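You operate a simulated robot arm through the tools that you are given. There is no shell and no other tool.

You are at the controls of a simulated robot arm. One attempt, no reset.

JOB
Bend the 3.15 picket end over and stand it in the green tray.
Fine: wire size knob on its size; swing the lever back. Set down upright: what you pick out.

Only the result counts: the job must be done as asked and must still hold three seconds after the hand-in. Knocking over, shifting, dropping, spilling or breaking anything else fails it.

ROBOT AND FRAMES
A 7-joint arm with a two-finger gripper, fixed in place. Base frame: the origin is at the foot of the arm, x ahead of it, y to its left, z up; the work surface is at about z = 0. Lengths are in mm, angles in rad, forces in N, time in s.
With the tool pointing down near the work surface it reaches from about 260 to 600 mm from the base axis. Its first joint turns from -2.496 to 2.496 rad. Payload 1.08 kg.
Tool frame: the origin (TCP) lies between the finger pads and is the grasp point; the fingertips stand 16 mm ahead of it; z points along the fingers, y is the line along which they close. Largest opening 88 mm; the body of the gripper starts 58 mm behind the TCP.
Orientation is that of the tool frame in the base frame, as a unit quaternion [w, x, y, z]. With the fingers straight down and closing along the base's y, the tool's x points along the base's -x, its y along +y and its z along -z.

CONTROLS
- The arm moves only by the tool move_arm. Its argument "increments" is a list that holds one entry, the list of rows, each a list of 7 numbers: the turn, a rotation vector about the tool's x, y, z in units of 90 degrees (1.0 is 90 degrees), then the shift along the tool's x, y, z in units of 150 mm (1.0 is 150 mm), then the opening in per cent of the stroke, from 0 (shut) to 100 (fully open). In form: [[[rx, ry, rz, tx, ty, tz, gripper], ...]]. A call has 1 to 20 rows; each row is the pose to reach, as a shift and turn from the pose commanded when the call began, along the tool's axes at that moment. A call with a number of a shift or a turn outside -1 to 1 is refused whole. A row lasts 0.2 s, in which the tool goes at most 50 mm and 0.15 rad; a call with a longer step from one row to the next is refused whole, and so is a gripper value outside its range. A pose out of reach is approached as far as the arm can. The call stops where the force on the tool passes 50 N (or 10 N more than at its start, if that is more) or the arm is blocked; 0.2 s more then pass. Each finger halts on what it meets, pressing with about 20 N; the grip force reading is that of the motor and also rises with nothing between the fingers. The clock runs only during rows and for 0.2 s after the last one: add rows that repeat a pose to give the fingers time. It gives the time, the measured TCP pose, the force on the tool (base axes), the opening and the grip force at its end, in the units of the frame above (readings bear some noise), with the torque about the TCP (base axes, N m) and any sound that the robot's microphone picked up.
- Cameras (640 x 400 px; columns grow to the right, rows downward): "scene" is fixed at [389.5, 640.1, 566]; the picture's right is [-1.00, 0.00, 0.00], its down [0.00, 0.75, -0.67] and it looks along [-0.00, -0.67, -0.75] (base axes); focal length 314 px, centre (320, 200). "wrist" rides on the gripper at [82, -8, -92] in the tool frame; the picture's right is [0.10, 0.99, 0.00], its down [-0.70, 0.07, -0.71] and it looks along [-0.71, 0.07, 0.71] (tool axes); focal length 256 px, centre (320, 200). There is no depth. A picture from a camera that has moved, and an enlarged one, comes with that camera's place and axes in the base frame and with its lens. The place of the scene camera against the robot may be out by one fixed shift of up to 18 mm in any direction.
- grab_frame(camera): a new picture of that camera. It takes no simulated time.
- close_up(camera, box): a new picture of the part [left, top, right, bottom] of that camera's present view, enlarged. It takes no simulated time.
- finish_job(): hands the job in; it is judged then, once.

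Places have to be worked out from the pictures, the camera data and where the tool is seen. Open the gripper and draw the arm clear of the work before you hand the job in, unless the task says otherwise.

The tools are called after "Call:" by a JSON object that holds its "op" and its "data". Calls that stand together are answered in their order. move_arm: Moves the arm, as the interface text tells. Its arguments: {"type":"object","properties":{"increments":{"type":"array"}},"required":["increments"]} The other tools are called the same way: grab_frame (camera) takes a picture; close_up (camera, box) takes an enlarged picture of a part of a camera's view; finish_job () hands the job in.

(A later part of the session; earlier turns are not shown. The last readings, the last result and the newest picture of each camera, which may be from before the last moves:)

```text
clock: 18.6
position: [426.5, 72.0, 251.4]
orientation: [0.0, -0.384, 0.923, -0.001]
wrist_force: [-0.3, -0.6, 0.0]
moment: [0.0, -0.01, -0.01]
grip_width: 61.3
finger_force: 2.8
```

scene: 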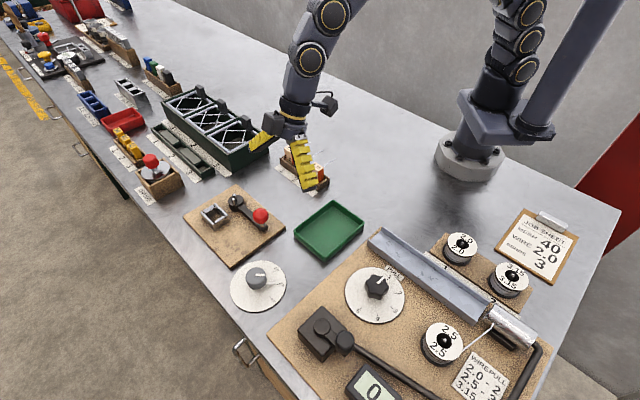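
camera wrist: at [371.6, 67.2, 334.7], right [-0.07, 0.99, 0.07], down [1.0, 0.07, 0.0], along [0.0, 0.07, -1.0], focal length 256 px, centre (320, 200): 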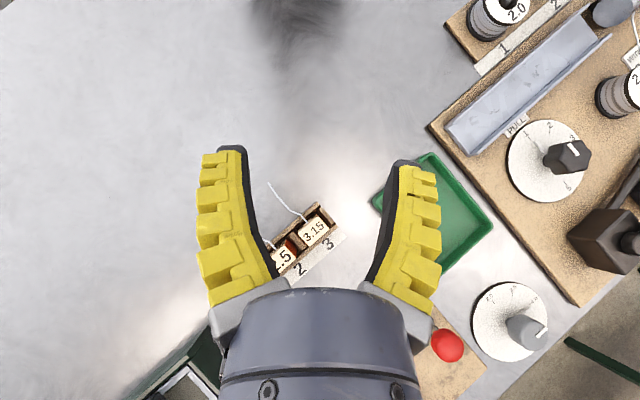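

Yaw is 45°. Now I move out toward the bender while tilting outward to 31.5°, staying high.

Call:
{"op": "move_arm", "data": {"increments": [[[0, -0.07, 0, -0.199, -0.052, 0.05, 65], [0, -0.14, 0, -0.398, -0.104, 0.1, 65], [0, -0.21, 0, -0.597, -0.156, 0.16, 65], [0, -0.28, 0, -0.796, -0.208, 0.22, 65], [0, -0.35, 0, -0.99, -0.26, 0.28, 65], [0, -0.35, 0, -0.99, -0.26, 0.28, 65]]]}}

Call:
{"op": "grab_frame", "data": {"camera": "wrist"}}

Call:
{"op": "grab_frame", "data": {"camera": "scene"}}

```text
clock: 20.0
position: [560.4, 147.7, 207.1]
orientation: [0.251, -0.369, 0.889, 0.104]
wrist_force: [-0.3, -1.0, 0.0]
moment: [0.0, 0.0, 0.04]
grip_width: 61.5
finger_force: 2.5
```

```text
taken
camera wrist: at [483.3, 60.0, 242.7], right [-0.77, 0.64, -0.05], down [0.11, 0.21, 0.97], along [0.63, 0.74, -0.23], focal length 256 px, centre (320, 200)
```

wrist: 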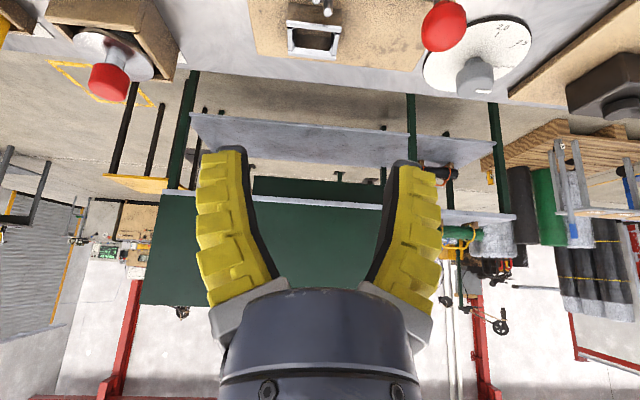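

```text
taken
```

scene: 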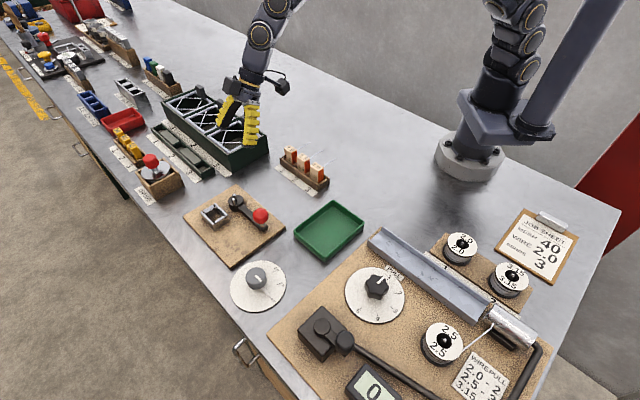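

I go over the socket at z ≈ 110 to test reach and view the bender close up.

Call:
{"op": "move_arm", "data": {"increments": [[[0, 0, 0, -0.048, -0.01, 0.22, 65], [0, 0, 0, -0.096, -0.019, 0.44, 65], [0, 0, 0, -0.145, -0.029, 0.66, 65], [0, 0, 0, -0.193, -0.038, 0.877, 65], [0, 0, 0, -0.193, -0.038, 0.877, 65]]]}}

Call:
{"op": "grab_frame", "data": {"camera": "wrist"}}

Call:
{"op": "close_up", "data": {"camera": "scene", "box": [180, 140, 290, 250]}}

```text
clock: 21.2
position: [631.0, 212.0, 110.4]
orientation: [0.249, -0.368, 0.89, 0.105]
wrist_force: [0.1, -0.1, -0.6]
moment: [0.04, -0.01, 0.01]
grip_width: 61.4
finger_force: 2.8
```

```text
taken
camera wrist: at [553.9, 123.7, 144.8], right [-0.77, 0.64, -0.05], down [0.11, 0.21, 0.97], along [0.63, 0.74, -0.23], focal length 256 px, centre (320, 200)
```

wrist: 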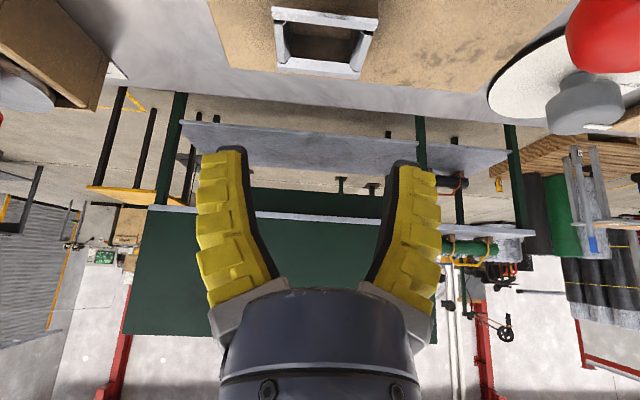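

```text
3.64 times, centred on (235, 195) of scene
camera zoom: at [389.5, 640.1, 566.0], right [-1.0, 0.0, 0.0], down [0.0, 0.75, -0.67], along [0.0, -0.67, -0.75], focal length 1143 px, centre (629, 218)
```

zoom: 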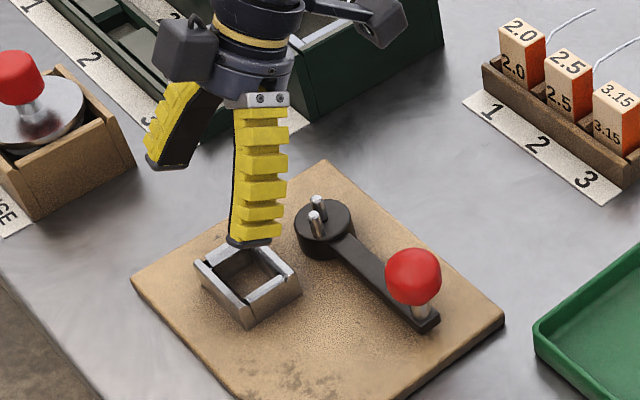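

The pose is reached here. I zoom on the socket from this viewpoint for a precise fix.

Call:
{"op": "close_up", "data": {"camera": "wrist", "box": [250, 0, 400, 90]}}

Call:
{"op": "close_up", "data": {"camera": "scene", "box": [196, 185, 256, 235]}}

```text
4.27 times, centred on (325, 45) of wrist
camera zoom: at [553.9, 123.7, 144.8], right [-0.77, 0.64, -0.05], down [0.11, 0.21, 0.97], along [0.63, 0.74, -0.23], focal length 1092 px, centre (299, 861)
```

zoom: 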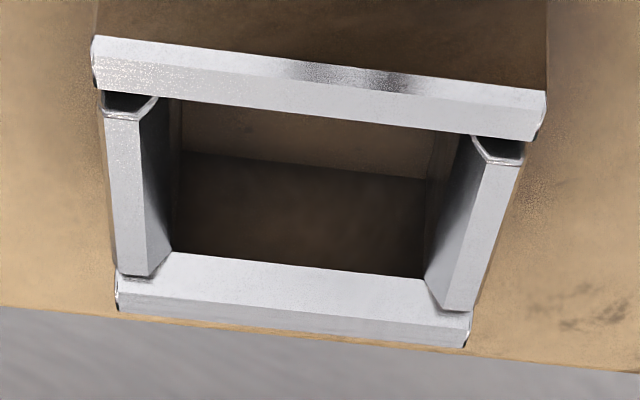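

```text
8.00 times, centred on (226, 210) of scene
camera zoom: at [389.5, 640.1, 566.0], right [-1.0, 0.0, 0.0], down [0.0, 0.75, -0.67], along [0.0, -0.67, -0.75], focal length 2515 px, centre (1072, 120)
```

zoom: 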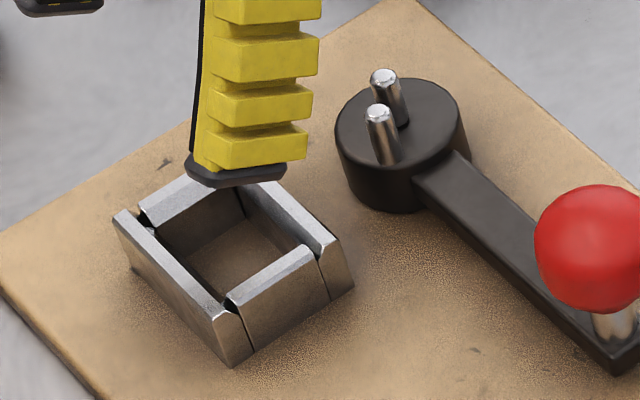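

The socket's inside measures about 36 × 23 mm, floor z≈8, centred near (635, 212). I shift back along 225° by 55 mm to view the hub and pins under the same geometry.

Call:
{"op": "move_arm", "data": {"increments": [[[0, 0, 0, 0.156, 0, -0.096, 65], [0, 0, 0, 0.313, 0, -0.192, 65], [0, 0, 0, 0.313, 0, -0.192, 65]]]}}

Call:
{"op": "close_up", "data": {"camera": "wrist", "box": [240, 0, 400, 110]}}

```text
clock: 22.0
position: [591.6, 173.4, 110.7]
orientation: [0.251, -0.369, 0.889, 0.104]
wrist_force: [-0.7, 0.5, 0.5]
moment: [-0.01, -0.02, -0.02]
grip_width: 61.2
finger_force: 2.9
```

```text
3.64 times, centred on (320, 55) of wrist
camera zoom: at [513.5, 84.8, 144.8], right [-0.77, 0.64, -0.05], down [0.11, 0.21, 0.97], along [0.63, 0.74, -0.23], focal length 931 px, centre (320, 727)
```

zoom: 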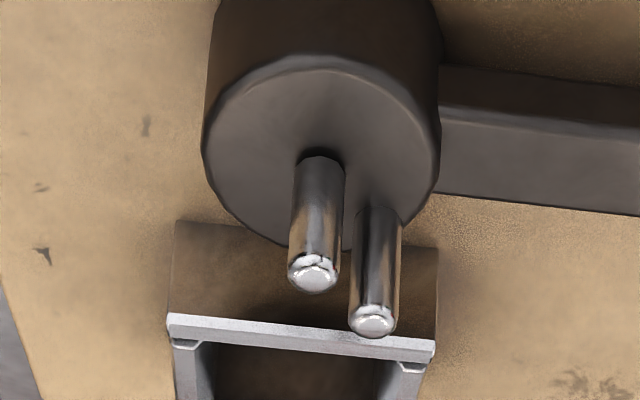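

Hub axis is at (590.3, 167), pins 7.4 mm thick with tops at z≈52, outer pin 13.7 mm from the axis toward +y; the socket centreline runs through the hub. Before inserting anything, I'll learn how the lever moves, so I bring the tool upright and go to the red ball.

Call:
{"op": "move_arm", "data": {"increments": [[[0, 0.088, 0, -0.016, 0.104, -0.105, 65], [0, 0.175, 0, -0.033, 0.208, -0.21, 65], [0, 0.262, 0, -0.049, 0.312, -0.316, 65], [0, 0.35, 0, -0.065, 0.416, -0.421, 65], [0, 0.35, 0, -0.065, 0.416, -0.421, 65]]]}}

Call:
{"op": "move_arm", "data": {"increments": [[[0, 0, 0.083, 0, 0, 0, 65], [0, 0, 0.166, 0, 0, 0, 65], [0, 0, 0.25, 0, 0, 0, 65], [0, 0, 0.333, 0, 0, 0, 65], [0, 0, 0.416, 0, 0, 0, 65], [0, 0, 0.5, 0, 0, 0, 65], [0, 0, 0.5, 0, 0, 0, 65]]]}}

Call:
{"op": "grab_frame", "data": {"camera": "wrist"}}

```text
clock: 23.2
position: [529.0, 197.8, 169.7]
orientation: [-0.002, -0.383, 0.924, 0.0]
wrist_force: [-0.1, 0.0, -0.4]
moment: [-0.03, -0.01, 0.0]
grip_width: 61.4
finger_force: 2.5
```

```text
clock: 24.8
position: [531.0, 197.5, 171.8]
orientation: [0.0, 0.001, 1.0, 0.0]
wrist_force: [0.2, -0.5, 0.2]
moment: [-0.01, 0.01, 0.01]
grip_width: 61.2
finger_force: 2.6
```

```text
taken
camera wrist: at [447.8, 190.8, 261.5], right [-0.1, 0.99, 0.0], down [0.7, 0.07, 0.71], along [0.71, 0.07, -0.71], focal length 256 px, centre (320, 200)
```

wrist: 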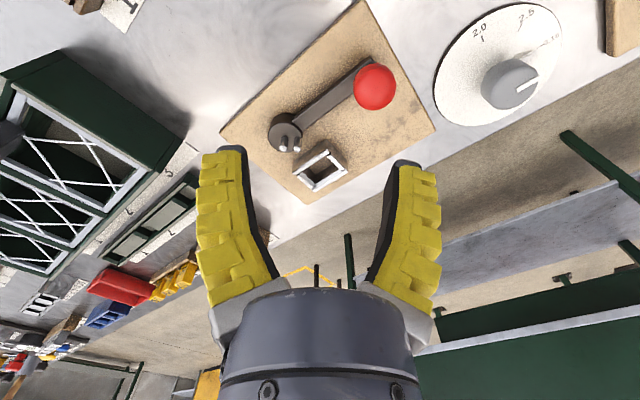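

The ball shows clearly; I zoom to fix its centre and height from both cameras.

Call:
{"op": "close_up", "data": {"camera": "wrist", "box": [330, 50, 420, 120]}}

Call:
{"op": "close_up", "data": {"camera": "scene", "box": [225, 190, 285, 240]}}

```text
5.71 times, centred on (375, 85) of wrist
camera zoom: at [447.8, 190.8, 261.5], right [-0.1, 0.99, 0.0], down [0.7, 0.07, 0.71], along [0.71, 0.07, -0.71], focal length 1463 px, centre (6, 857)
```

zoom: 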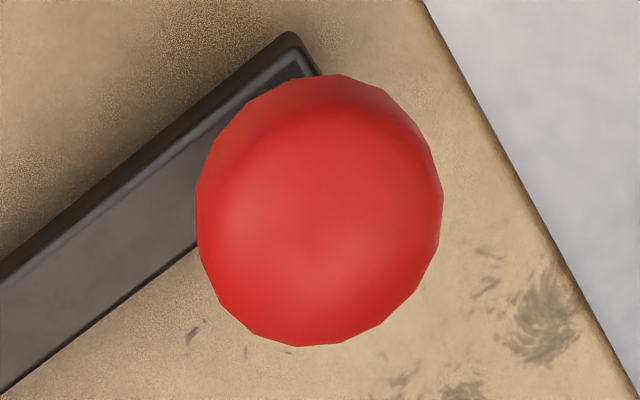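

```text
8.00 times, centred on (255, 215) of scene
camera zoom: at [389.5, 640.1, 566.0], right [-1.0, 0.0, 0.0], down [0.0, 0.75, -0.67], along [0.0, -0.67, -0.75], focal length 2515 px, centre (840, 80)
```

zoom: 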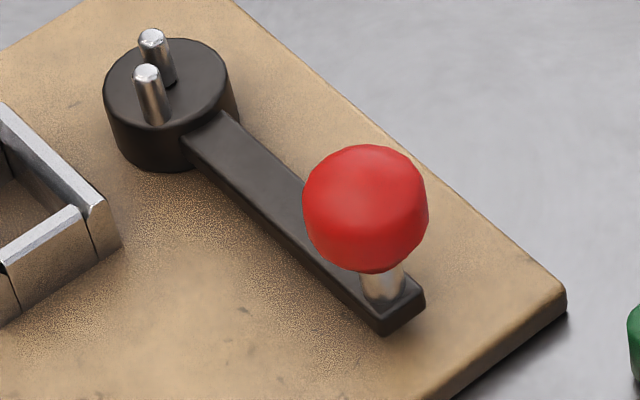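

Ball knob: centre about (519.5, 239.5, 62), 32 mm wide; the lever stands at 135°, arm length 101 mm. I yaw so the fingers close across the lever, then come down over the ball.

Call:
{"op": "move_arm", "data": {"increments": [[[0, 0, 0.083, 0.013, 0.047, 0.06, 65], [0, 0, 0.166, 0.026, 0.093, 0.12, 65], [0, 0, 0.25, 0.039, 0.14, 0.18, 65], [0, 0, 0.333, 0.052, 0.187, 0.24, 65], [0, 0, 0.416, 0.065, 0.233, 0.3, 65], [0, 0, 0.5, 0.077, 0.28, 0.34, 65], [0, 0, 0.5, 0.077, 0.28, 0.34, 65]]]}}

Call:
{"op": "grab_frame", "data": {"camera": "wrist"}}

Call:
{"op": "close_up", "data": {"camera": "scene", "box": [200, 130, 310, 240]}}

```text
clock: 26.4
position: [516.0, 241.2, 118.3]
orientation: [0.0, 0.384, 0.923, 0.0]
wrist_force: [0.4, 0.1, 0.0]
moment: [0.0, 0.02, 0.05]
grip_width: 61.4
finger_force: 2.5
```

```text
taken
camera wrist: at [452.6, 293.5, 210.0], right [0.63, 0.78, 0.0], down [0.55, -0.45, 0.71], along [0.55, -0.45, -0.7], focal length 256 px, centre (320, 200)
```

wrist: 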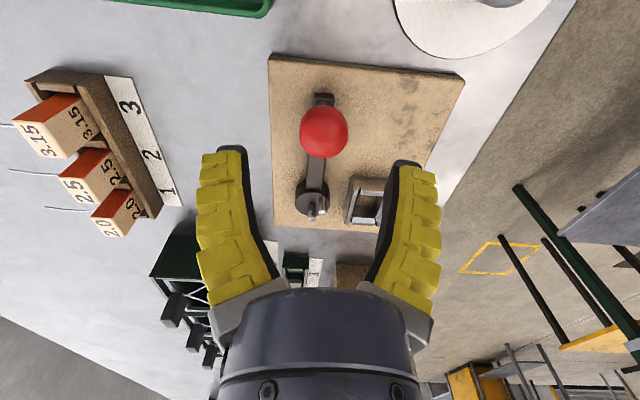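

```text
3.64 times, centred on (255, 185) of scene
camera zoom: at [389.5, 640.1, 566.0], right [-1.0, 0.0, 0.0], down [0.0, 0.75, -0.67], along [0.0, -0.67, -0.75], focal length 1143 px, centre (556, 254)
```

zoom: 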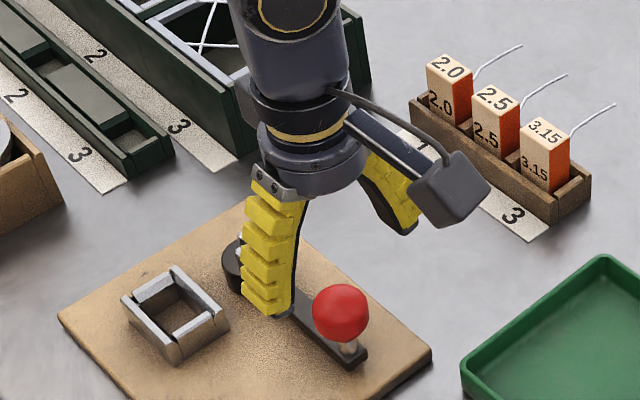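

The ball is centred between the fingers. I go down 56 mm and close on it.

Call:
{"op": "move_arm", "data": {"increments": [[[0, 0, 0, 0, 0.012, 0.12, 65], [0, 0, 0, 0, 0.012, 0.25, 65], [0, 0, 0, 0, 0.012, 0.373, 65], [0, 0, 0, 0, 0.012, 0.373, 65], [0, 0, 0, 0, 0.012, 0.373, 45], [0, 0, 0, 0, 0.012, 0.373, 30], [0, 0, 0, 0, 0.012, 0.373, 30], [0, 0, 0, 0, 0.012, 0.373, 30]]]}}

Call:
{"op": "grab_frame", "data": {"camera": "wrist"}}

Call:
{"op": "close_up", "data": {"camera": "scene", "box": [200, 130, 310, 240]}}

```text
clock: 28.2
position: [518.8, 241.1, 65.4]
orientation: [-0.001, 0.382, 0.924, 0.0]
wrist_force: [0.6, 1.1, 0.1]
moment: [0.01, 0.0, 0.02]
grip_width: 31.6
finger_force: 3.8
```

```text
taken
camera wrist: at [454.1, 294.2, 155.4], right [0.63, 0.78, 0.0], down [0.55, -0.44, 0.71], along [0.55, -0.45, -0.71], focal length 256 px, centre (320, 200)
```

wrist: 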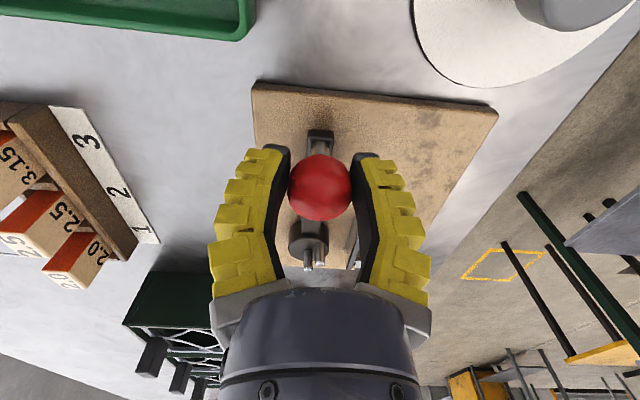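

```text
3.64 times, centred on (255, 185) of scene
camera zoom: at [389.5, 640.1, 566.0], right [-1.0, 0.0, 0.0], down [0.0, 0.75, -0.67], along [0.0, -0.67, -0.75], focal length 1143 px, centre (556, 254)
```

zoom: 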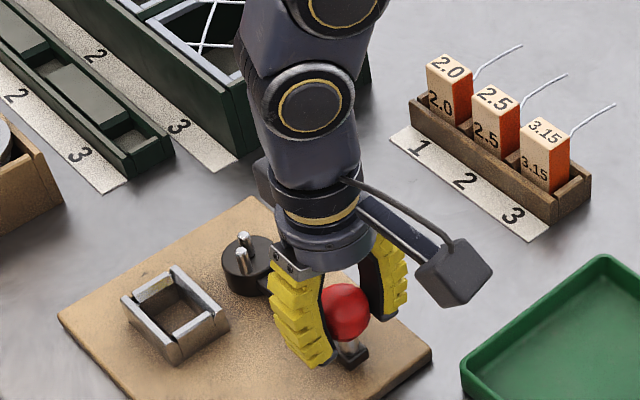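

The fingers just touch the ball. I tighten a little more and then begin the swing with a small 10° counter-clockwise step to feel the lever.

Call:
{"op": "move_arm", "data": {"increments": [[[0, 0, 0, 0, 0, 0, 25], [0, 0, 0, 0, 0, 0, 25], [0, 0, -0.055, 0, -0.0587, 0, 25], [0, 0, -0.111, 0.0102, -0.117, 0, 25], [0, 0, -0.111, 0.0102, -0.117, 0, 25]]]}}

```text
clock: 29.4
position: [501.7, 231.7, 62.7]
orientation: [-0.003, 0.3, 0.954, -0.002]
wrist_force: [-3.3, 0.4, -2.3]
moment: [0.05, 0.14, 0.0]
grip_width: 25.5
finger_force: 21.9
```

Call:
{"op": "grab_frame", "data": {"camera": "wrist"}}

Call:
{"op": "close_up", "data": {"camera": "scene", "box": [200, 130, 310, 240]}}

```text
taken
camera wrist: at [430.2, 272.3, 152.8], right [0.48, 0.88, 0.0], down [0.62, -0.34, 0.7], along [0.62, -0.34, -0.71], focal length 256 px, centre (320, 200)
```

wrist: 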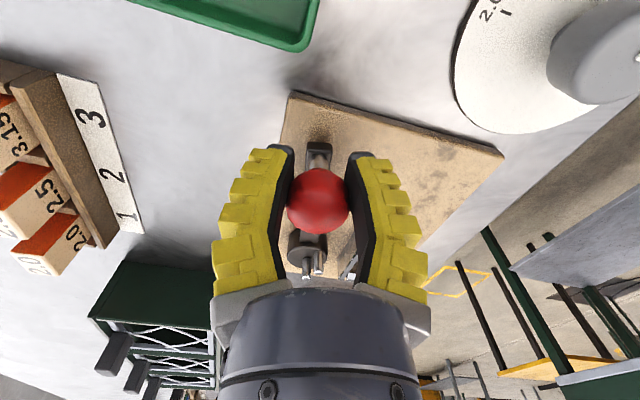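

```text
3.64 times, centred on (255, 185) of scene
camera zoom: at [389.5, 640.1, 566.0], right [-1.0, 0.0, 0.0], down [0.0, 0.75, -0.67], along [0.0, -0.67, -0.75], focal length 1143 px, centre (556, 254)
```

zoom: 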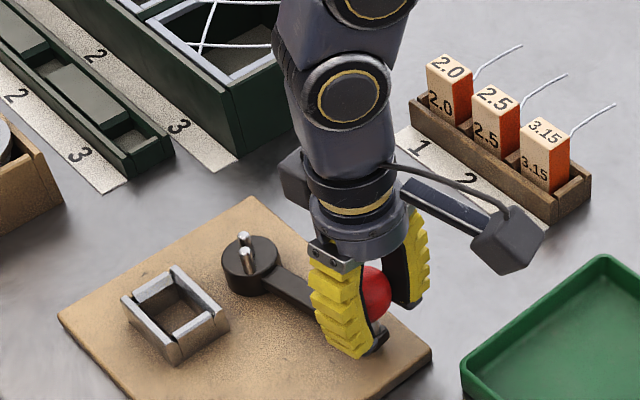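

The lever turns freely counter-clockwise (now ≈145°) with almost no force. I carry on along the arc about the hub to ≈185°.

Call:
{"op": "move_arm", "data": {"increments": [[[0, 0, -0.089, -0.061, -0.109, 0, 25], [0, 0, -0.178, -0.08, -0.202, 0, 25], [0, 0, -0.267, -0.113, -0.29, 0, 25], [0, 0, -0.356, -0.157, -0.373, 0, 25], [0, 0, -0.444, -0.212, -0.45, 0, 25], [0, 0, -0.444, -0.212, -0.45, 0, 25]]]}}

Call:
{"op": "grab_frame", "data": {"camera": "scene"}}

Call:
{"op": "grab_frame", "data": {"camera": "wrist"}}

```text
clock: 30.8
position: [493.7, 157.4, 65.2]
orientation: [0.0, -0.044, 0.999, 0.0]
wrist_force: [2.8, 2.1, -3.8]
moment: [-0.01, -0.03, 0.18]
grip_width: 23.1
finger_force: 21.8
```

```text
taken
```

scene: 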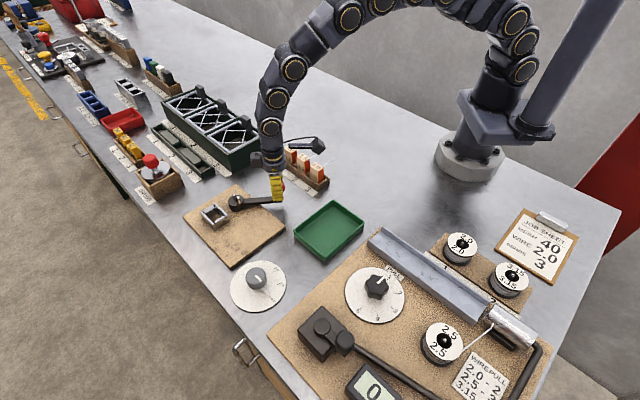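

```text
taken
camera wrist: at [412.3, 142.3, 155.2], right [-0.19, 0.98, 0.0], down [0.69, 0.13, 0.71], along [0.7, 0.14, -0.7], focal length 256 px, centre (320, 200)
```

wrist: 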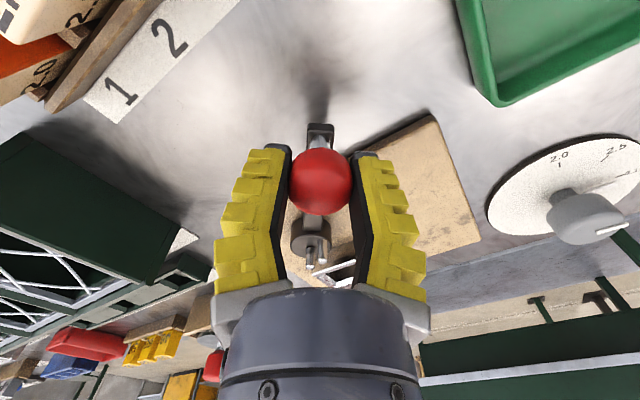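

Still free at 185°. I continue the arc to 225°.

Call:
{"op": "move_arm", "data": {"increments": [[[0, 0, -0.089, 0.007, -0.09, 0, 25], [0, 0, -0.178, -0.012, -0.182, 0, 25], [0, 0, -0.267, -0.044, -0.271, 0, 25], [0, 0, -0.356, -0.088, -0.354, 0, 25], [0, 0, -0.444, -0.144, -0.431, 0, 25], [0, 0, -0.444, -0.144, -0.431, 0, 25]]]}}

Call:
{"op": "close_up", "data": {"camera": "scene", "box": [180, 120, 310, 240]}}

Call:
{"op": "grab_frame", "data": {"camera": "wrist"}}

```text
clock: 32.2
position: [520.5, 95.1, 62.4]
orientation: [0.001, -0.383, 0.924, 0.0]
wrist_force: [15.3, 15.2, 3.4]
moment: [0.1, -0.12, -0.04]
grip_width: 26.0
finger_force: 21.7
```

```text
3.33 times, centred on (245, 180) of scene
camera zoom: at [389.5, 640.1, 566.0], right [-1.0, 0.0, 0.0], down [0.0, 0.75, -0.67], along [0.0, -0.67, -0.75], focal length 1048 px, centre (570, 267)
```

zoom: 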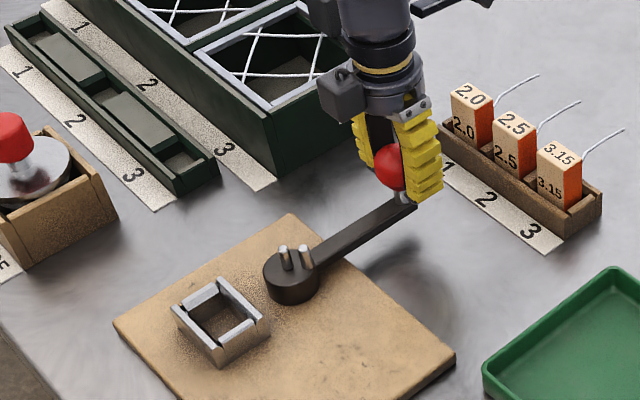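

```text
taken
camera wrist: at [467.7, 33.1, 153.8], right [-0.78, 0.63, 0.0], down [0.44, 0.55, 0.71], along [0.45, 0.55, -0.7], focal length 256 px, centre (320, 200)
```

wrist: 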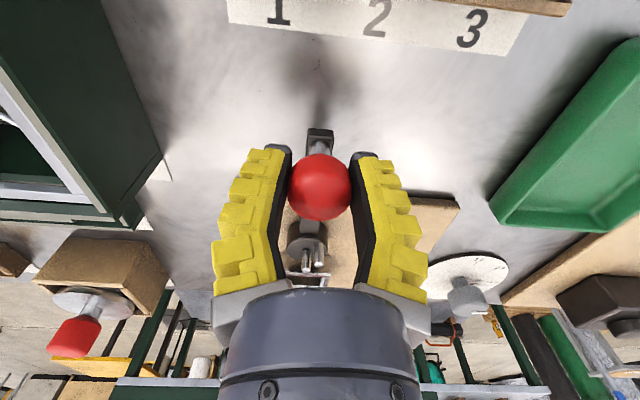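

At 225° (90° of swing) the lever still moves; the side force is only radial from my arc. I continue to 255° to find the range.

Call:
{"op": "move_arm", "data": {"increments": [[[0, 0, -0.089, -0.023, -0.092, 0, 25], [0, 0, -0.178, -0.042, -0.182, 0, 25], [0, 0, -0.267, -0.074, -0.268, 0, 25], [0, 0, -0.333, -0.106, -0.33, 0, 25], [0, 0, -0.333, -0.106, -0.33, 0, 25]]]}}

Call:
{"op": "close_up", "data": {"camera": "scene", "box": [180, 120, 310, 240]}}

```text
clock: 33.4
position: [565.7, 70.7, 61.4]
orientation: [-0.002, -0.608, 0.794, 0.001]
wrist_force: [-2.9, -5.7, -5.4]
moment: [0.21, -0.07, 0.0]
grip_width: 26.3
finger_force: 21.6
```

```text
3.33 times, centred on (245, 180) of scene
camera zoom: at [389.5, 640.1, 566.0], right [-1.0, 0.0, 0.0], down [0.0, 0.75, -0.67], along [0.0, -0.67, -0.75], focal length 1048 px, centre (570, 267)
```

zoom: 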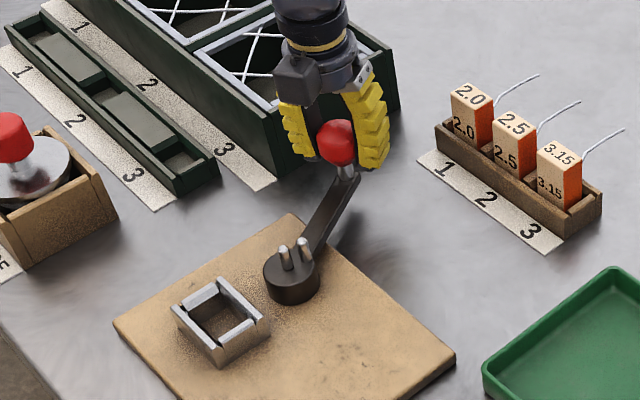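

120° of swing and still free. I go on to about 270°.

Call:
{"op": "move_arm", "data": {"increments": [[[0, 0, -0.083, -0.012, -0.086, 0, 25], [0, 0, -0.166, -0.034, -0.169, 0, 25], [0, 0, -0.166, -0.034, -0.169, 0, 25]]]}}

Call:
{"op": "close_up", "data": {"camera": "scene", "box": [180, 120, 310, 240]}}

```text
clock: 34.2
position: [591.0, 71.3, 63.2]
orientation: [0.001, 0.708, -0.707, -0.002]
wrist_force: [-33.6, 9.5, -3.0]
moment: [-0.1, -0.45, -0.36]
grip_width: 72.2
finger_force: 21.8
```

```text
3.33 times, centred on (245, 180) of scene
camera zoom: at [389.5, 640.1, 566.0], right [-1.0, 0.0, 0.0], down [0.0, 0.75, -0.67], along [0.0, -0.67, -0.75], focal length 1048 px, centre (570, 267)
```

zoom: 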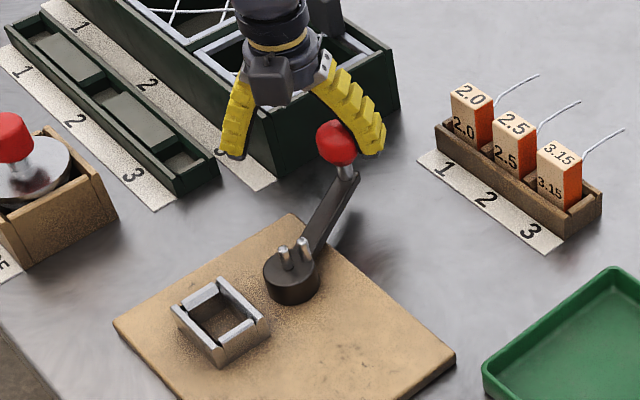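

The lever stops at about 255°, i.e. a 120° counter-clockwise stroke from rest. I back off to the ball's position there, ready to swing it back.

Call:
{"op": "move_arm", "data": {"increments": [[[0, 0, 0.083, -0.006, 0.09, 0, 25], [0, 0, 0.166, -0.011, 0.172, 0, 25], [0, 0, 0.166, -0.011, 0.172, 0, 25]]]}}

Call:
{"op": "close_up", "data": {"camera": "scene", "box": [180, 120, 310, 240]}}

Call:
{"op": "grab_frame", "data": {"camera": "wrist"}}

```text
clock: 35.0
position: [567.5, 70.3, 64.0]
orientation: [0.001, -0.608, 0.794, -0.001]
wrist_force: [-5.6, 3.4, 0.9]
moment: [-0.03, 0.07, -0.03]
grip_width: 30.5
finger_force: 6.6
```

```text
3.33 times, centred on (245, 180) of scene
camera zoom: at [389.5, 640.1, 566.0], right [-1.0, 0.0, 0.0], down [0.0, 0.75, -0.67], along [0.0, -0.67, -0.75], focal length 1048 px, centre (570, 267)
```

zoom: 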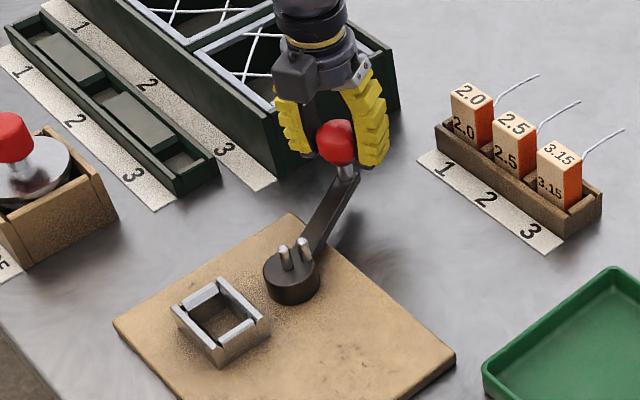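

```text
taken
camera wrist: at [553.6, -9.9, 154.6], right [-0.99, 0.16, 0.0], down [0.11, 0.7, 0.71], along [0.12, 0.7, -0.7], focal length 256 px, centre (320, 200)
```

wrist: 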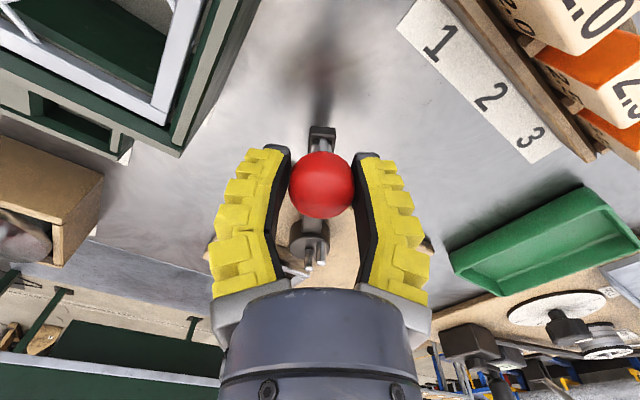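

Now the return: I sweep the ball back along the same arc from 255° to 177°.

Call:
{"op": "move_arm", "data": {"increments": [[[0, 0, 0.0889, -0.003, 0.093, 0, 25], [0, 0, 0.1778, -0.022, 0.183, 0, 25], [0, 0, 0.2667, -0.054, 0.27, 0, 25], [0, 0, 0.3333, -0.085, 0.332, 0, 25], [0, 0, 0.4222, -0.137, 0.409, 0, 25], [0, 0, 0.5111, -0.199, 0.477, 0, 25], [0, 0, 0.6, -0.27, 0.537, 0, 25], [0, 0, 0.6889, -0.348, 0.586, 0, 25], [0, 0, 0.7778, -0.433, 0.623, 0, 25], [0, 0, 0.8667, -0.522, 0.649, 0, 25], [0, 0, 0.8667, -0.522, 0.649, 0, 25]]]}}

Call:
{"op": "close_up", "data": {"camera": "scene", "box": [180, 120, 310, 240]}}

```text
clock: 37.4
position: [492.3, 173.0, 61.3]
orientation: [-0.001, 0.028, 1.0, 0.001]
wrist_force: [-6.4, 1.2, 4.2]
moment: [0.01, -0.05, -0.05]
grip_width: 25.8
finger_force: 21.9
```

```text
3.33 times, centred on (245, 180) of scene
camera zoom: at [389.5, 640.1, 566.0], right [-1.0, 0.0, 0.0], down [0.0, 0.75, -0.67], along [0.0, -0.67, -0.75], focal length 1048 px, centre (570, 267)
```

zoom: 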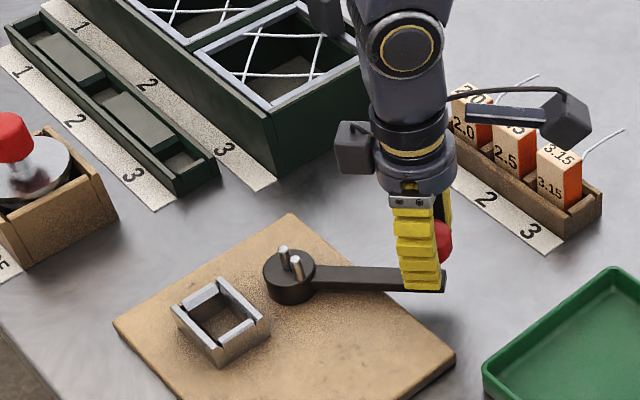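

Continue the return to the rest angle (≈134.5°).

Call:
{"op": "move_arm", "data": {"increments": [[[0, 0, 0.0889, -0.007, 0.092, 0, 25], [0, 0, 0.1778, -0.026, 0.183, 0, 25], [0, 0, 0.2667, -0.057, 0.27, 0, 25], [0, 0, 0.3556, -0.101, 0.352, 0, 25], [0, 0, 0.4444, -0.155, 0.427, 0, 25], [0, 0, 0.4744, -0.169, 0.457, 0, 25], [0, 0, 0.4744, -0.169, 0.457, 0, 25]]]}}

Call:
{"op": "close_up", "data": {"camera": "scene", "box": [180, 120, 310, 240]}}

Call:
{"op": "grab_frame", "data": {"camera": "wrist"}}

```text
clock: 39.0
position: [522.6, 238.3, 62.3]
orientation: [0.0, 0.391, 0.921, -0.001]
wrist_force: [2.4, -3.8, -7.8]
moment: [0.11, 0.06, -0.06]
grip_width: 24.0
finger_force: 22.1
```

```text
3.33 times, centred on (245, 180) of scene
camera zoom: at [389.5, 640.1, 566.0], right [-1.0, 0.0, 0.0], down [0.0, 0.75, -0.67], along [0.0, -0.67, -0.75], focal length 1048 px, centre (570, 267)
```

zoom: 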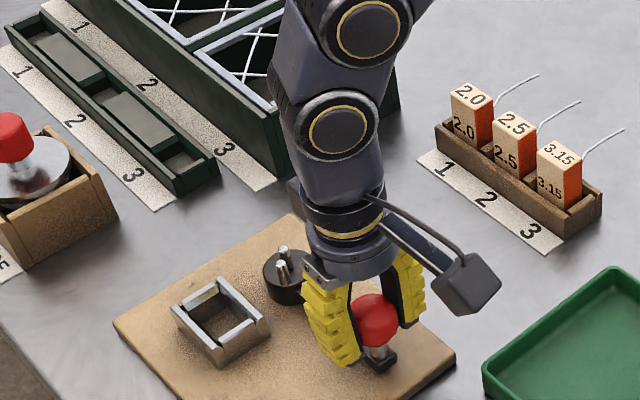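

```text
taken
camera wrist: at [459.1, 293.0, 153.8], right [0.64, 0.77, 0.0], down [0.54, -0.45, 0.71], along [0.54, -0.46, -0.7], focal length 256 px, centre (320, 200)
```

wrist: 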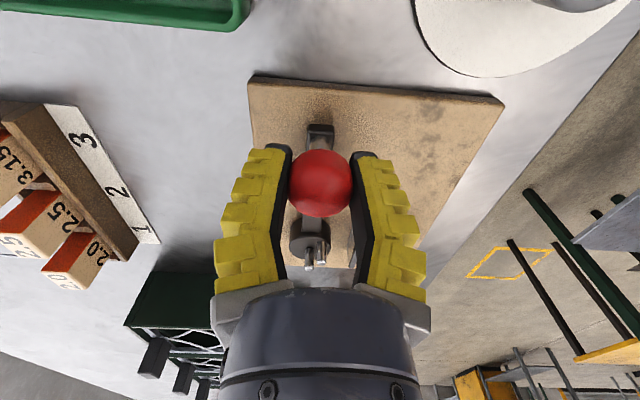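

The lever is back about at rest. I open, rise, and compare the lever with its original picture.

Call:
{"op": "move_arm", "data": {"increments": [[[0, 0, 0, 0, 0, 0, 50], [0, 0, 0, 0, 0, 0, 65], [0, 0, 0, 0, 0, 0, 65], [0, 0, 0, 0, 0, -0.25, 65], [0, 0, 0, 0, 0, -0.5, 65], [0, 0, 0, 0.15, 0, -0.75, 65], [0, 0, 0, 0.3, 0, -0.85, 65], [0, 0, 0, 0.3, 0, -0.85, 65]]]}}

Call:
{"op": "close_up", "data": {"camera": "scene", "box": [180, 180, 300, 260]}}

```text
clock: 40.8
position: [491.0, 271.4, 190.6]
orientation: [0.0, 0.39, 0.921, 0.0]
wrist_force: [0.5, -0.1, 1.1]
moment: [-0.01, -0.01, 0.01]
grip_width: 61.1
finger_force: 2.4
```

```text
5.00 times, centred on (240, 220) of scene
camera zoom: at [389.5, 640.1, 566.0], right [-1.0, 0.0, 0.0], down [0.0, 0.75, -0.67], along [0.0, -0.67, -0.75], focal length 1572 px, centre (720, 100)
```

zoom: 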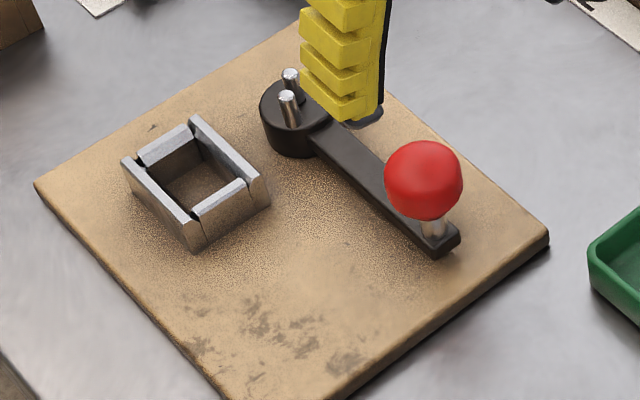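

The lever sits exactly as at the start: it rests at 135° and its stop is 120° further. Now for the picket: I turn the yaw back to +45° while moving toward the rack at a safe height.

Call:
{"op": "move_arm", "data": {"increments": [[[0, 0, -0.0833, -0.031, -0.079, 0, 60], [0, 0, -0.1667, -0.062, -0.158, 0, 60], [0, 0, -0.25, -0.093, -0.237, 0, 60], [0, 0, -0.3333, -0.124, -0.317, 0, 60], [0, 0, -0.4167, -0.155, -0.396, 0, 60], [0, 0, -0.5, -0.186, -0.475, 0, 60], [0, 0, -0.5833, -0.217, -0.554, 0, 60], [0, 0, -0.6667, -0.248, -0.633, 0, 60], [0, 0, -0.75, -0.279, -0.712, 0, 60], [0, 0, -0.8333, -0.31, -0.792, 0, 60], [0, 0, -0.9167, -0.341, -0.871, 0, 60], [0, 0, -1.0, -0.372, -0.95, 0, 60], [0, 0, -1.0, -0.372, -0.95, 0, 60]]]}}

```text
clock: 43.6
position: [427.5, 130.3, 191.0]
orientation: [0.0, -0.378, 0.926, 0.0]
wrist_force: [-0.3, 0.6, 0.5]
moment: [0.0, 0.0, 0.01]
grip_width: 57.0
finger_force: 3.0
```

Yaw is ≈44.5°. I tilt to 33° and go to a pre-grasp point 45 mm above the 3.15 picket, with the opening narrowed to 34 mm to spare the neighbour.

Call:
{"op": "move_arm", "data": {"increments": [[[0, -0.074, 0, 0.066, -0.024, 0.128, 55], [0, -0.148, 0, 0.133, -0.048, 0.256, 50], [0, -0.222, 0, 0.199, -0.072, 0.384, 45], [0, -0.296, 0, 0.266, -0.096, 0.512, 40], [0, -0.37, 0, 0.332, -0.12, 0.64, 38.6], [0, -0.37, 0, 0.332, -0.12, 0.64, 38.6]]]}}

Call:
{"op": "grab_frame", "data": {"camera": "wrist"}}

Call:
{"op": "close_up", "data": {"camera": "scene", "box": [260, 90, 380, 200]}}

```text
clock: 45.0
position: [402.7, 84.1, 94.9]
orientation: [0.266, -0.361, 0.887, 0.108]
wrist_force: [0.4, 0.4, 1.0]
moment: [0.0, 0.01, -0.02]
grip_width: 38.7
finger_force: 3.3
```

```text
taken
camera wrist: at [324.2, -3.9, 126.1], right [-0.76, 0.65, -0.06], down [0.09, 0.19, 0.98], along [0.65, 0.73, -0.2], focal length 256 px, centre (320, 200)
```

wrist: 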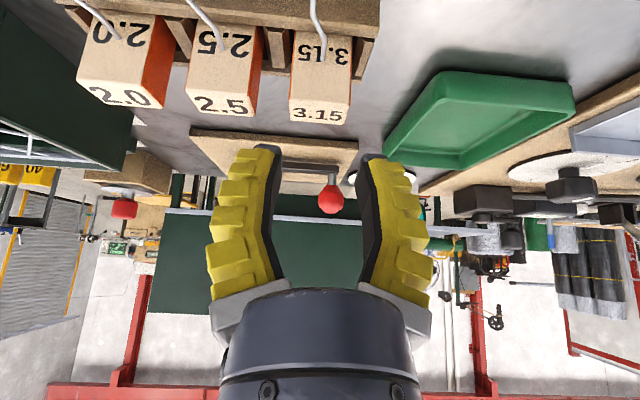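

```text
3.64 times, centred on (320, 145) of scene
camera zoom: at [389.5, 640.1, 566.0], right [-1.0, 0.0, 0.0], down [0.0, 0.75, -0.67], along [0.0, -0.67, -0.75], focal length 1143 px, centre (320, 400)
```

zoom: 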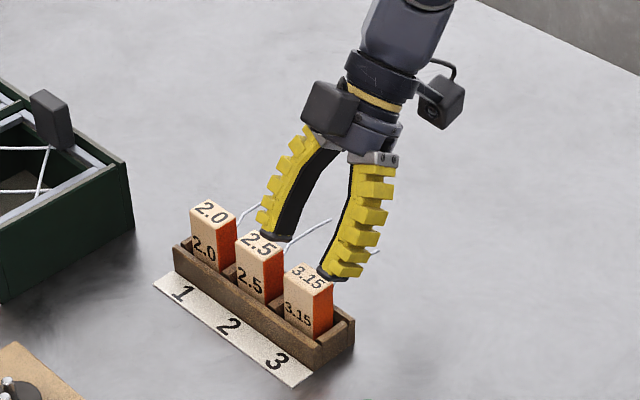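

The picket lies almost exactly between the fingers. I zoom to fix its top height and the lateral offset.

Call:
{"op": "close_up", "data": {"camera": "wrist", "box": [260, 0, 400, 140]}}

Call:
{"op": "close_up", "data": {"camera": "scene", "box": [300, 140, 350, 190]}}

```text
2.86 times, centred on (330, 70) of wrist
camera zoom: at [324.2, -3.9, 126.1], right [-0.76, 0.65, -0.06], down [0.09, 0.19, 0.98], along [0.65, 0.73, -0.2], focal length 731 px, centre (291, 571)
```

zoom: 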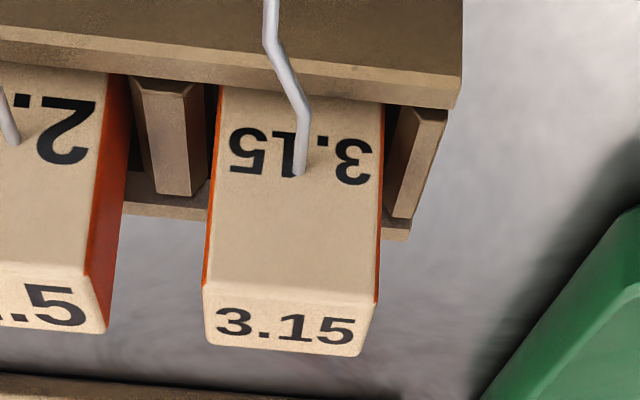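

```text
8.00 times, centred on (325, 165) of scene
camera zoom: at [389.5, 640.1, 566.0], right [-1.0, 0.0, 0.0], down [0.0, 0.75, -0.67], along [0.0, -0.67, -0.75], focal length 2515 px, centre (280, 480)
```

zoom: 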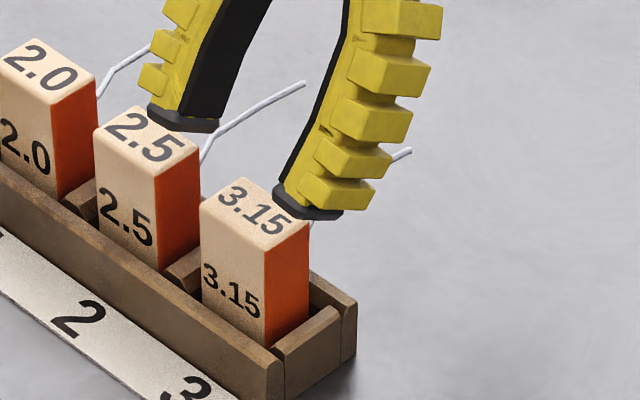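

The picket top is at z≈57.5 with its centre at about (404.6, 81.9), so the TCP must shift 2.7 mm toward the neighbour side. I narrow the opening slightly more, make the shift, and descend partway first.

Call:
{"op": "move_arm", "data": {"increments": [[[0, 0, 0, 0, -0.018, 0, 33], [0, 0, 0, 0.03, -0.018, 0.04, 33], [0, 0, 0, 0.065, -0.018, 0.09, 33], [0, 0, 0, 0.1, -0.018, 0.14, 33], [0, 0, 0, 0.1, -0.018, 0.14, 33]]]}}

Call:
{"op": "close_up", "data": {"camera": "wrist", "box": [200, 0, 440, 240]}}

Call:
{"op": "close_up", "data": {"camera": "scene", "box": [300, 140, 350, 190]}}

```text
clock: 46.2
position: [406.9, 83.6, 69.5]
orientation: [0.266, -0.361, 0.887, 0.107]
wrist_force: [-3.0, 4.3, 19.8]
moment: [-0.5, -0.41, 0.02]
grip_width: 30.7
finger_force: 3.1
```

```text
1.67 times, centred on (320, 120) of wrist
camera zoom: at [326.8, -5.0, 100.2], right [-0.76, 0.65, -0.06], down [0.09, 0.19, 0.98], along [0.65, 0.73, -0.2], focal length 427 px, centre (320, 333)
```

zoom: 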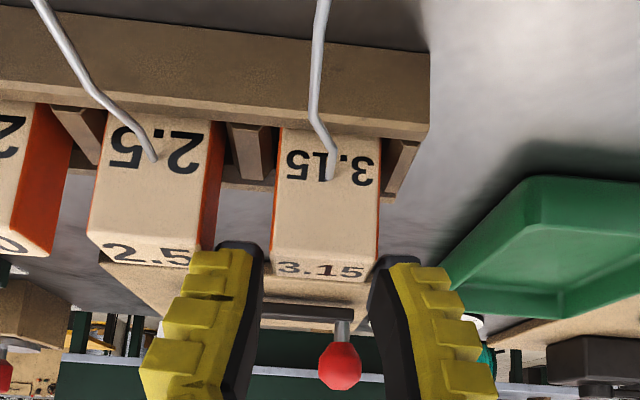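

```text
8.00 times, centred on (325, 165) of scene
camera zoom: at [389.5, 640.1, 566.0], right [-1.0, 0.0, 0.0], down [0.0, 0.75, -0.67], along [0.0, -0.67, -0.75], focal length 2515 px, centre (280, 480)
```

zoom: 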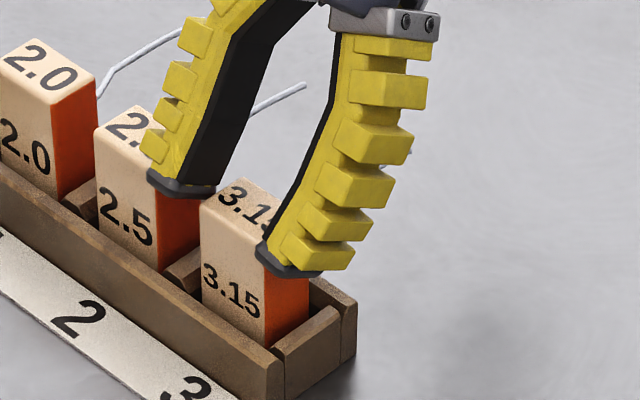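

The left fingertip just touched the top edge of the 2.5 picket (the tips are about 14 mm thick, outer edge at 32 mm). I rise 8 mm and shift 1.8 mm away from the neighbour, then look again.

Call:
{"op": "move_arm", "data": {"increments": [[[0, 0, 0, -0.029, 0.0, -0.045, 33], [0, 0, 0, -0.029, 0.012, -0.045, 33], [0, 0, 0, -0.029, 0.012, -0.045, 33]]]}}

Call:
{"op": "close_up", "data": {"camera": "wrist", "box": [230, 60, 410, 200]}}

Call:
{"op": "close_up", "data": {"camera": "scene", "box": [300, 140, 350, 190]}}

```text
clock: 47.0
position: [404.8, 82.8, 77.9]
orientation: [0.265, -0.361, 0.888, 0.108]
wrist_force: [-0.2, -0.3, 0.9]
moment: [0.01, 0.02, 0.02]
grip_width: 33.8
finger_force: 3.7
```

```text
2.86 times, centred on (320, 130) of wrist
camera zoom: at [325.1, -4.7, 108.8], right [-0.75, 0.65, -0.06], down [0.09, 0.19, 0.98], along [0.65, 0.73, -0.2], focal length 731 px, centre (320, 400)
```

zoom: 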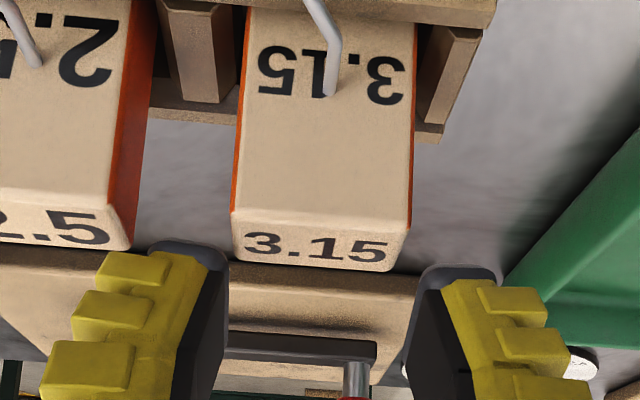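

```text
8.00 times, centred on (325, 165) of scene
camera zoom: at [389.5, 640.1, 566.0], right [-1.0, 0.0, 0.0], down [0.0, 0.75, -0.67], along [0.0, -0.67, -0.75], focal length 2515 px, centre (280, 480)
```

zoom: 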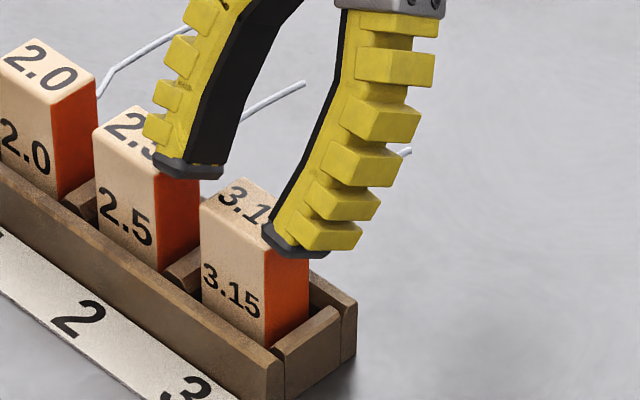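

Clear again: the left tip now has about 1.5–2 mm to both pickets. I descend 26 mm slowly around the 3.15 picket.

Call:
{"op": "move_arm", "data": {"increments": [[[0, 0, 0, 0.021, -0.0035, 0.028, 33], [0, 0, 0, 0.042, -0.0035, 0.056, 33], [0, 0, 0, 0.063, -0.0035, 0.083, 33], [0, 0, 0, 0.084, -0.0035, 0.111, 33], [0, 0, 0, 0.105, -0.0035, 0.139, 33], [0, 0, 0, 0.105, -0.0035, 0.139, 33]]]}}

Call:
{"op": "close_up", "data": {"camera": "wrist", "box": [200, 60, 440, 240]}}

Call:
{"op": "close_up", "data": {"camera": "scene", "box": [300, 140, 350, 190]}}

```text
clock: 48.4
position: [405.0, 81.1, 50.2]
orientation: [0.265, -0.361, 0.887, 0.108]
wrist_force: [0.2, 0.0, 0.5]
moment: [0.01, -0.04, -0.01]
grip_width: 33.8
finger_force: 3.5
```

```text
2.22 times, centred on (320, 150) of wrist
camera zoom: at [324.0, -6.2, 81.8], right [-0.76, 0.65, -0.06], down [0.09, 0.19, 0.98], along [0.65, 0.73, -0.2], focal length 569 px, centre (320, 311)
```

zoom: 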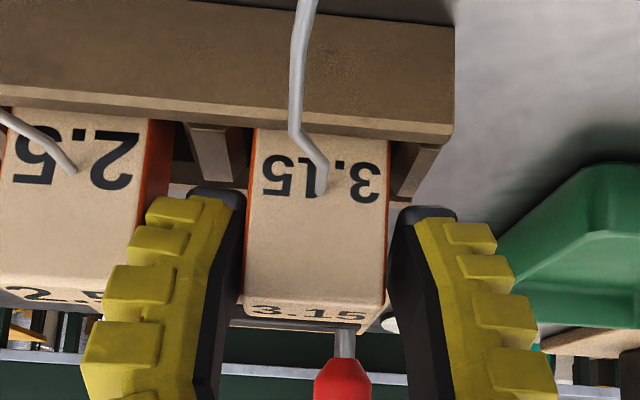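

```text
8.00 times, centred on (325, 165) of scene
camera zoom: at [389.5, 640.1, 566.0], right [-1.0, 0.0, 0.0], down [0.0, 0.75, -0.67], along [0.0, -0.67, -0.75], focal length 2515 px, centre (280, 480)
```

zoom: 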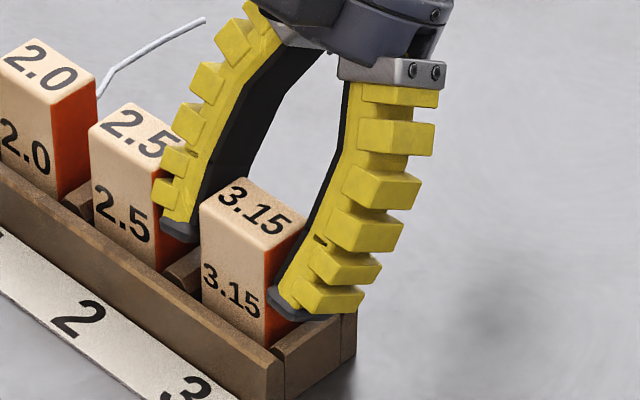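

The fingers straddle the 3.15 picket with no contact force, though the tooth side leans lightly on the 2.5 picket. Closing moves that finger away from it; I close now.

Call:
{"op": "move_arm", "data": {"increments": [[[0, 0, 0, 0, 0, 0, 28], [0, 0, 0, 0, 0, 0, 22], [0, 0, 0, 0, 0, 0, 18], [0, 0, 0, 0, 0, 0, 18]]]}}

Call:
{"op": "close_up", "data": {"camera": "wrist", "box": [200, 60, 440, 240]}}

Call:
{"op": "close_up", "data": {"camera": "scene", "box": [300, 140, 350, 190]}}

```text
clock: 49.4
position: [403.4, 82.6, 51.6]
orientation: [0.267, -0.361, 0.887, 0.108]
wrist_force: [-1.2, 0.2, 11.6]
moment: [0.02, 0.01, 0.03]
grip_width: 21.8
finger_force: 19.9
```

```text
2.22 times, centred on (320, 150) of wrist
camera zoom: at [324.4, -6.2, 82.0], right [-0.76, 0.65, -0.06], down [0.09, 0.19, 0.98], along [0.65, 0.73, -0.2], focal length 569 px, centre (320, 311)
```

zoom: 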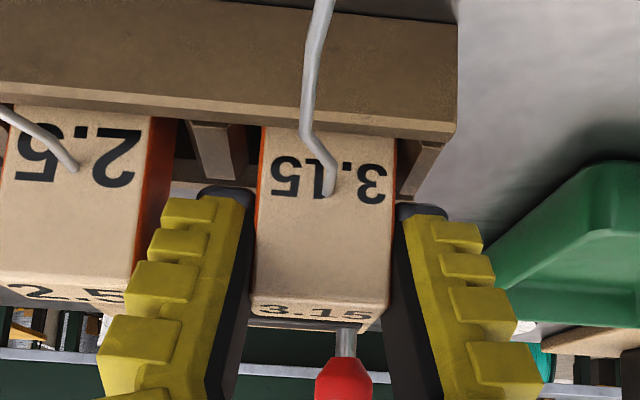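

```text
8.00 times, centred on (325, 165) of scene
camera zoom: at [389.5, 640.1, 566.0], right [-1.0, 0.0, 0.0], down [0.0, 0.75, -0.67], along [0.0, -0.67, -0.75], focal length 2515 px, centre (280, 480)
```

zoom: 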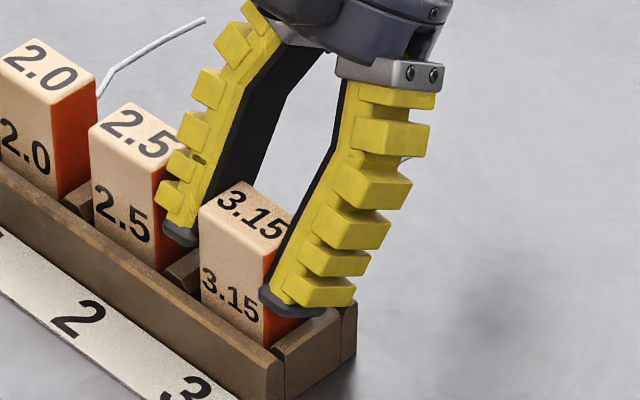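

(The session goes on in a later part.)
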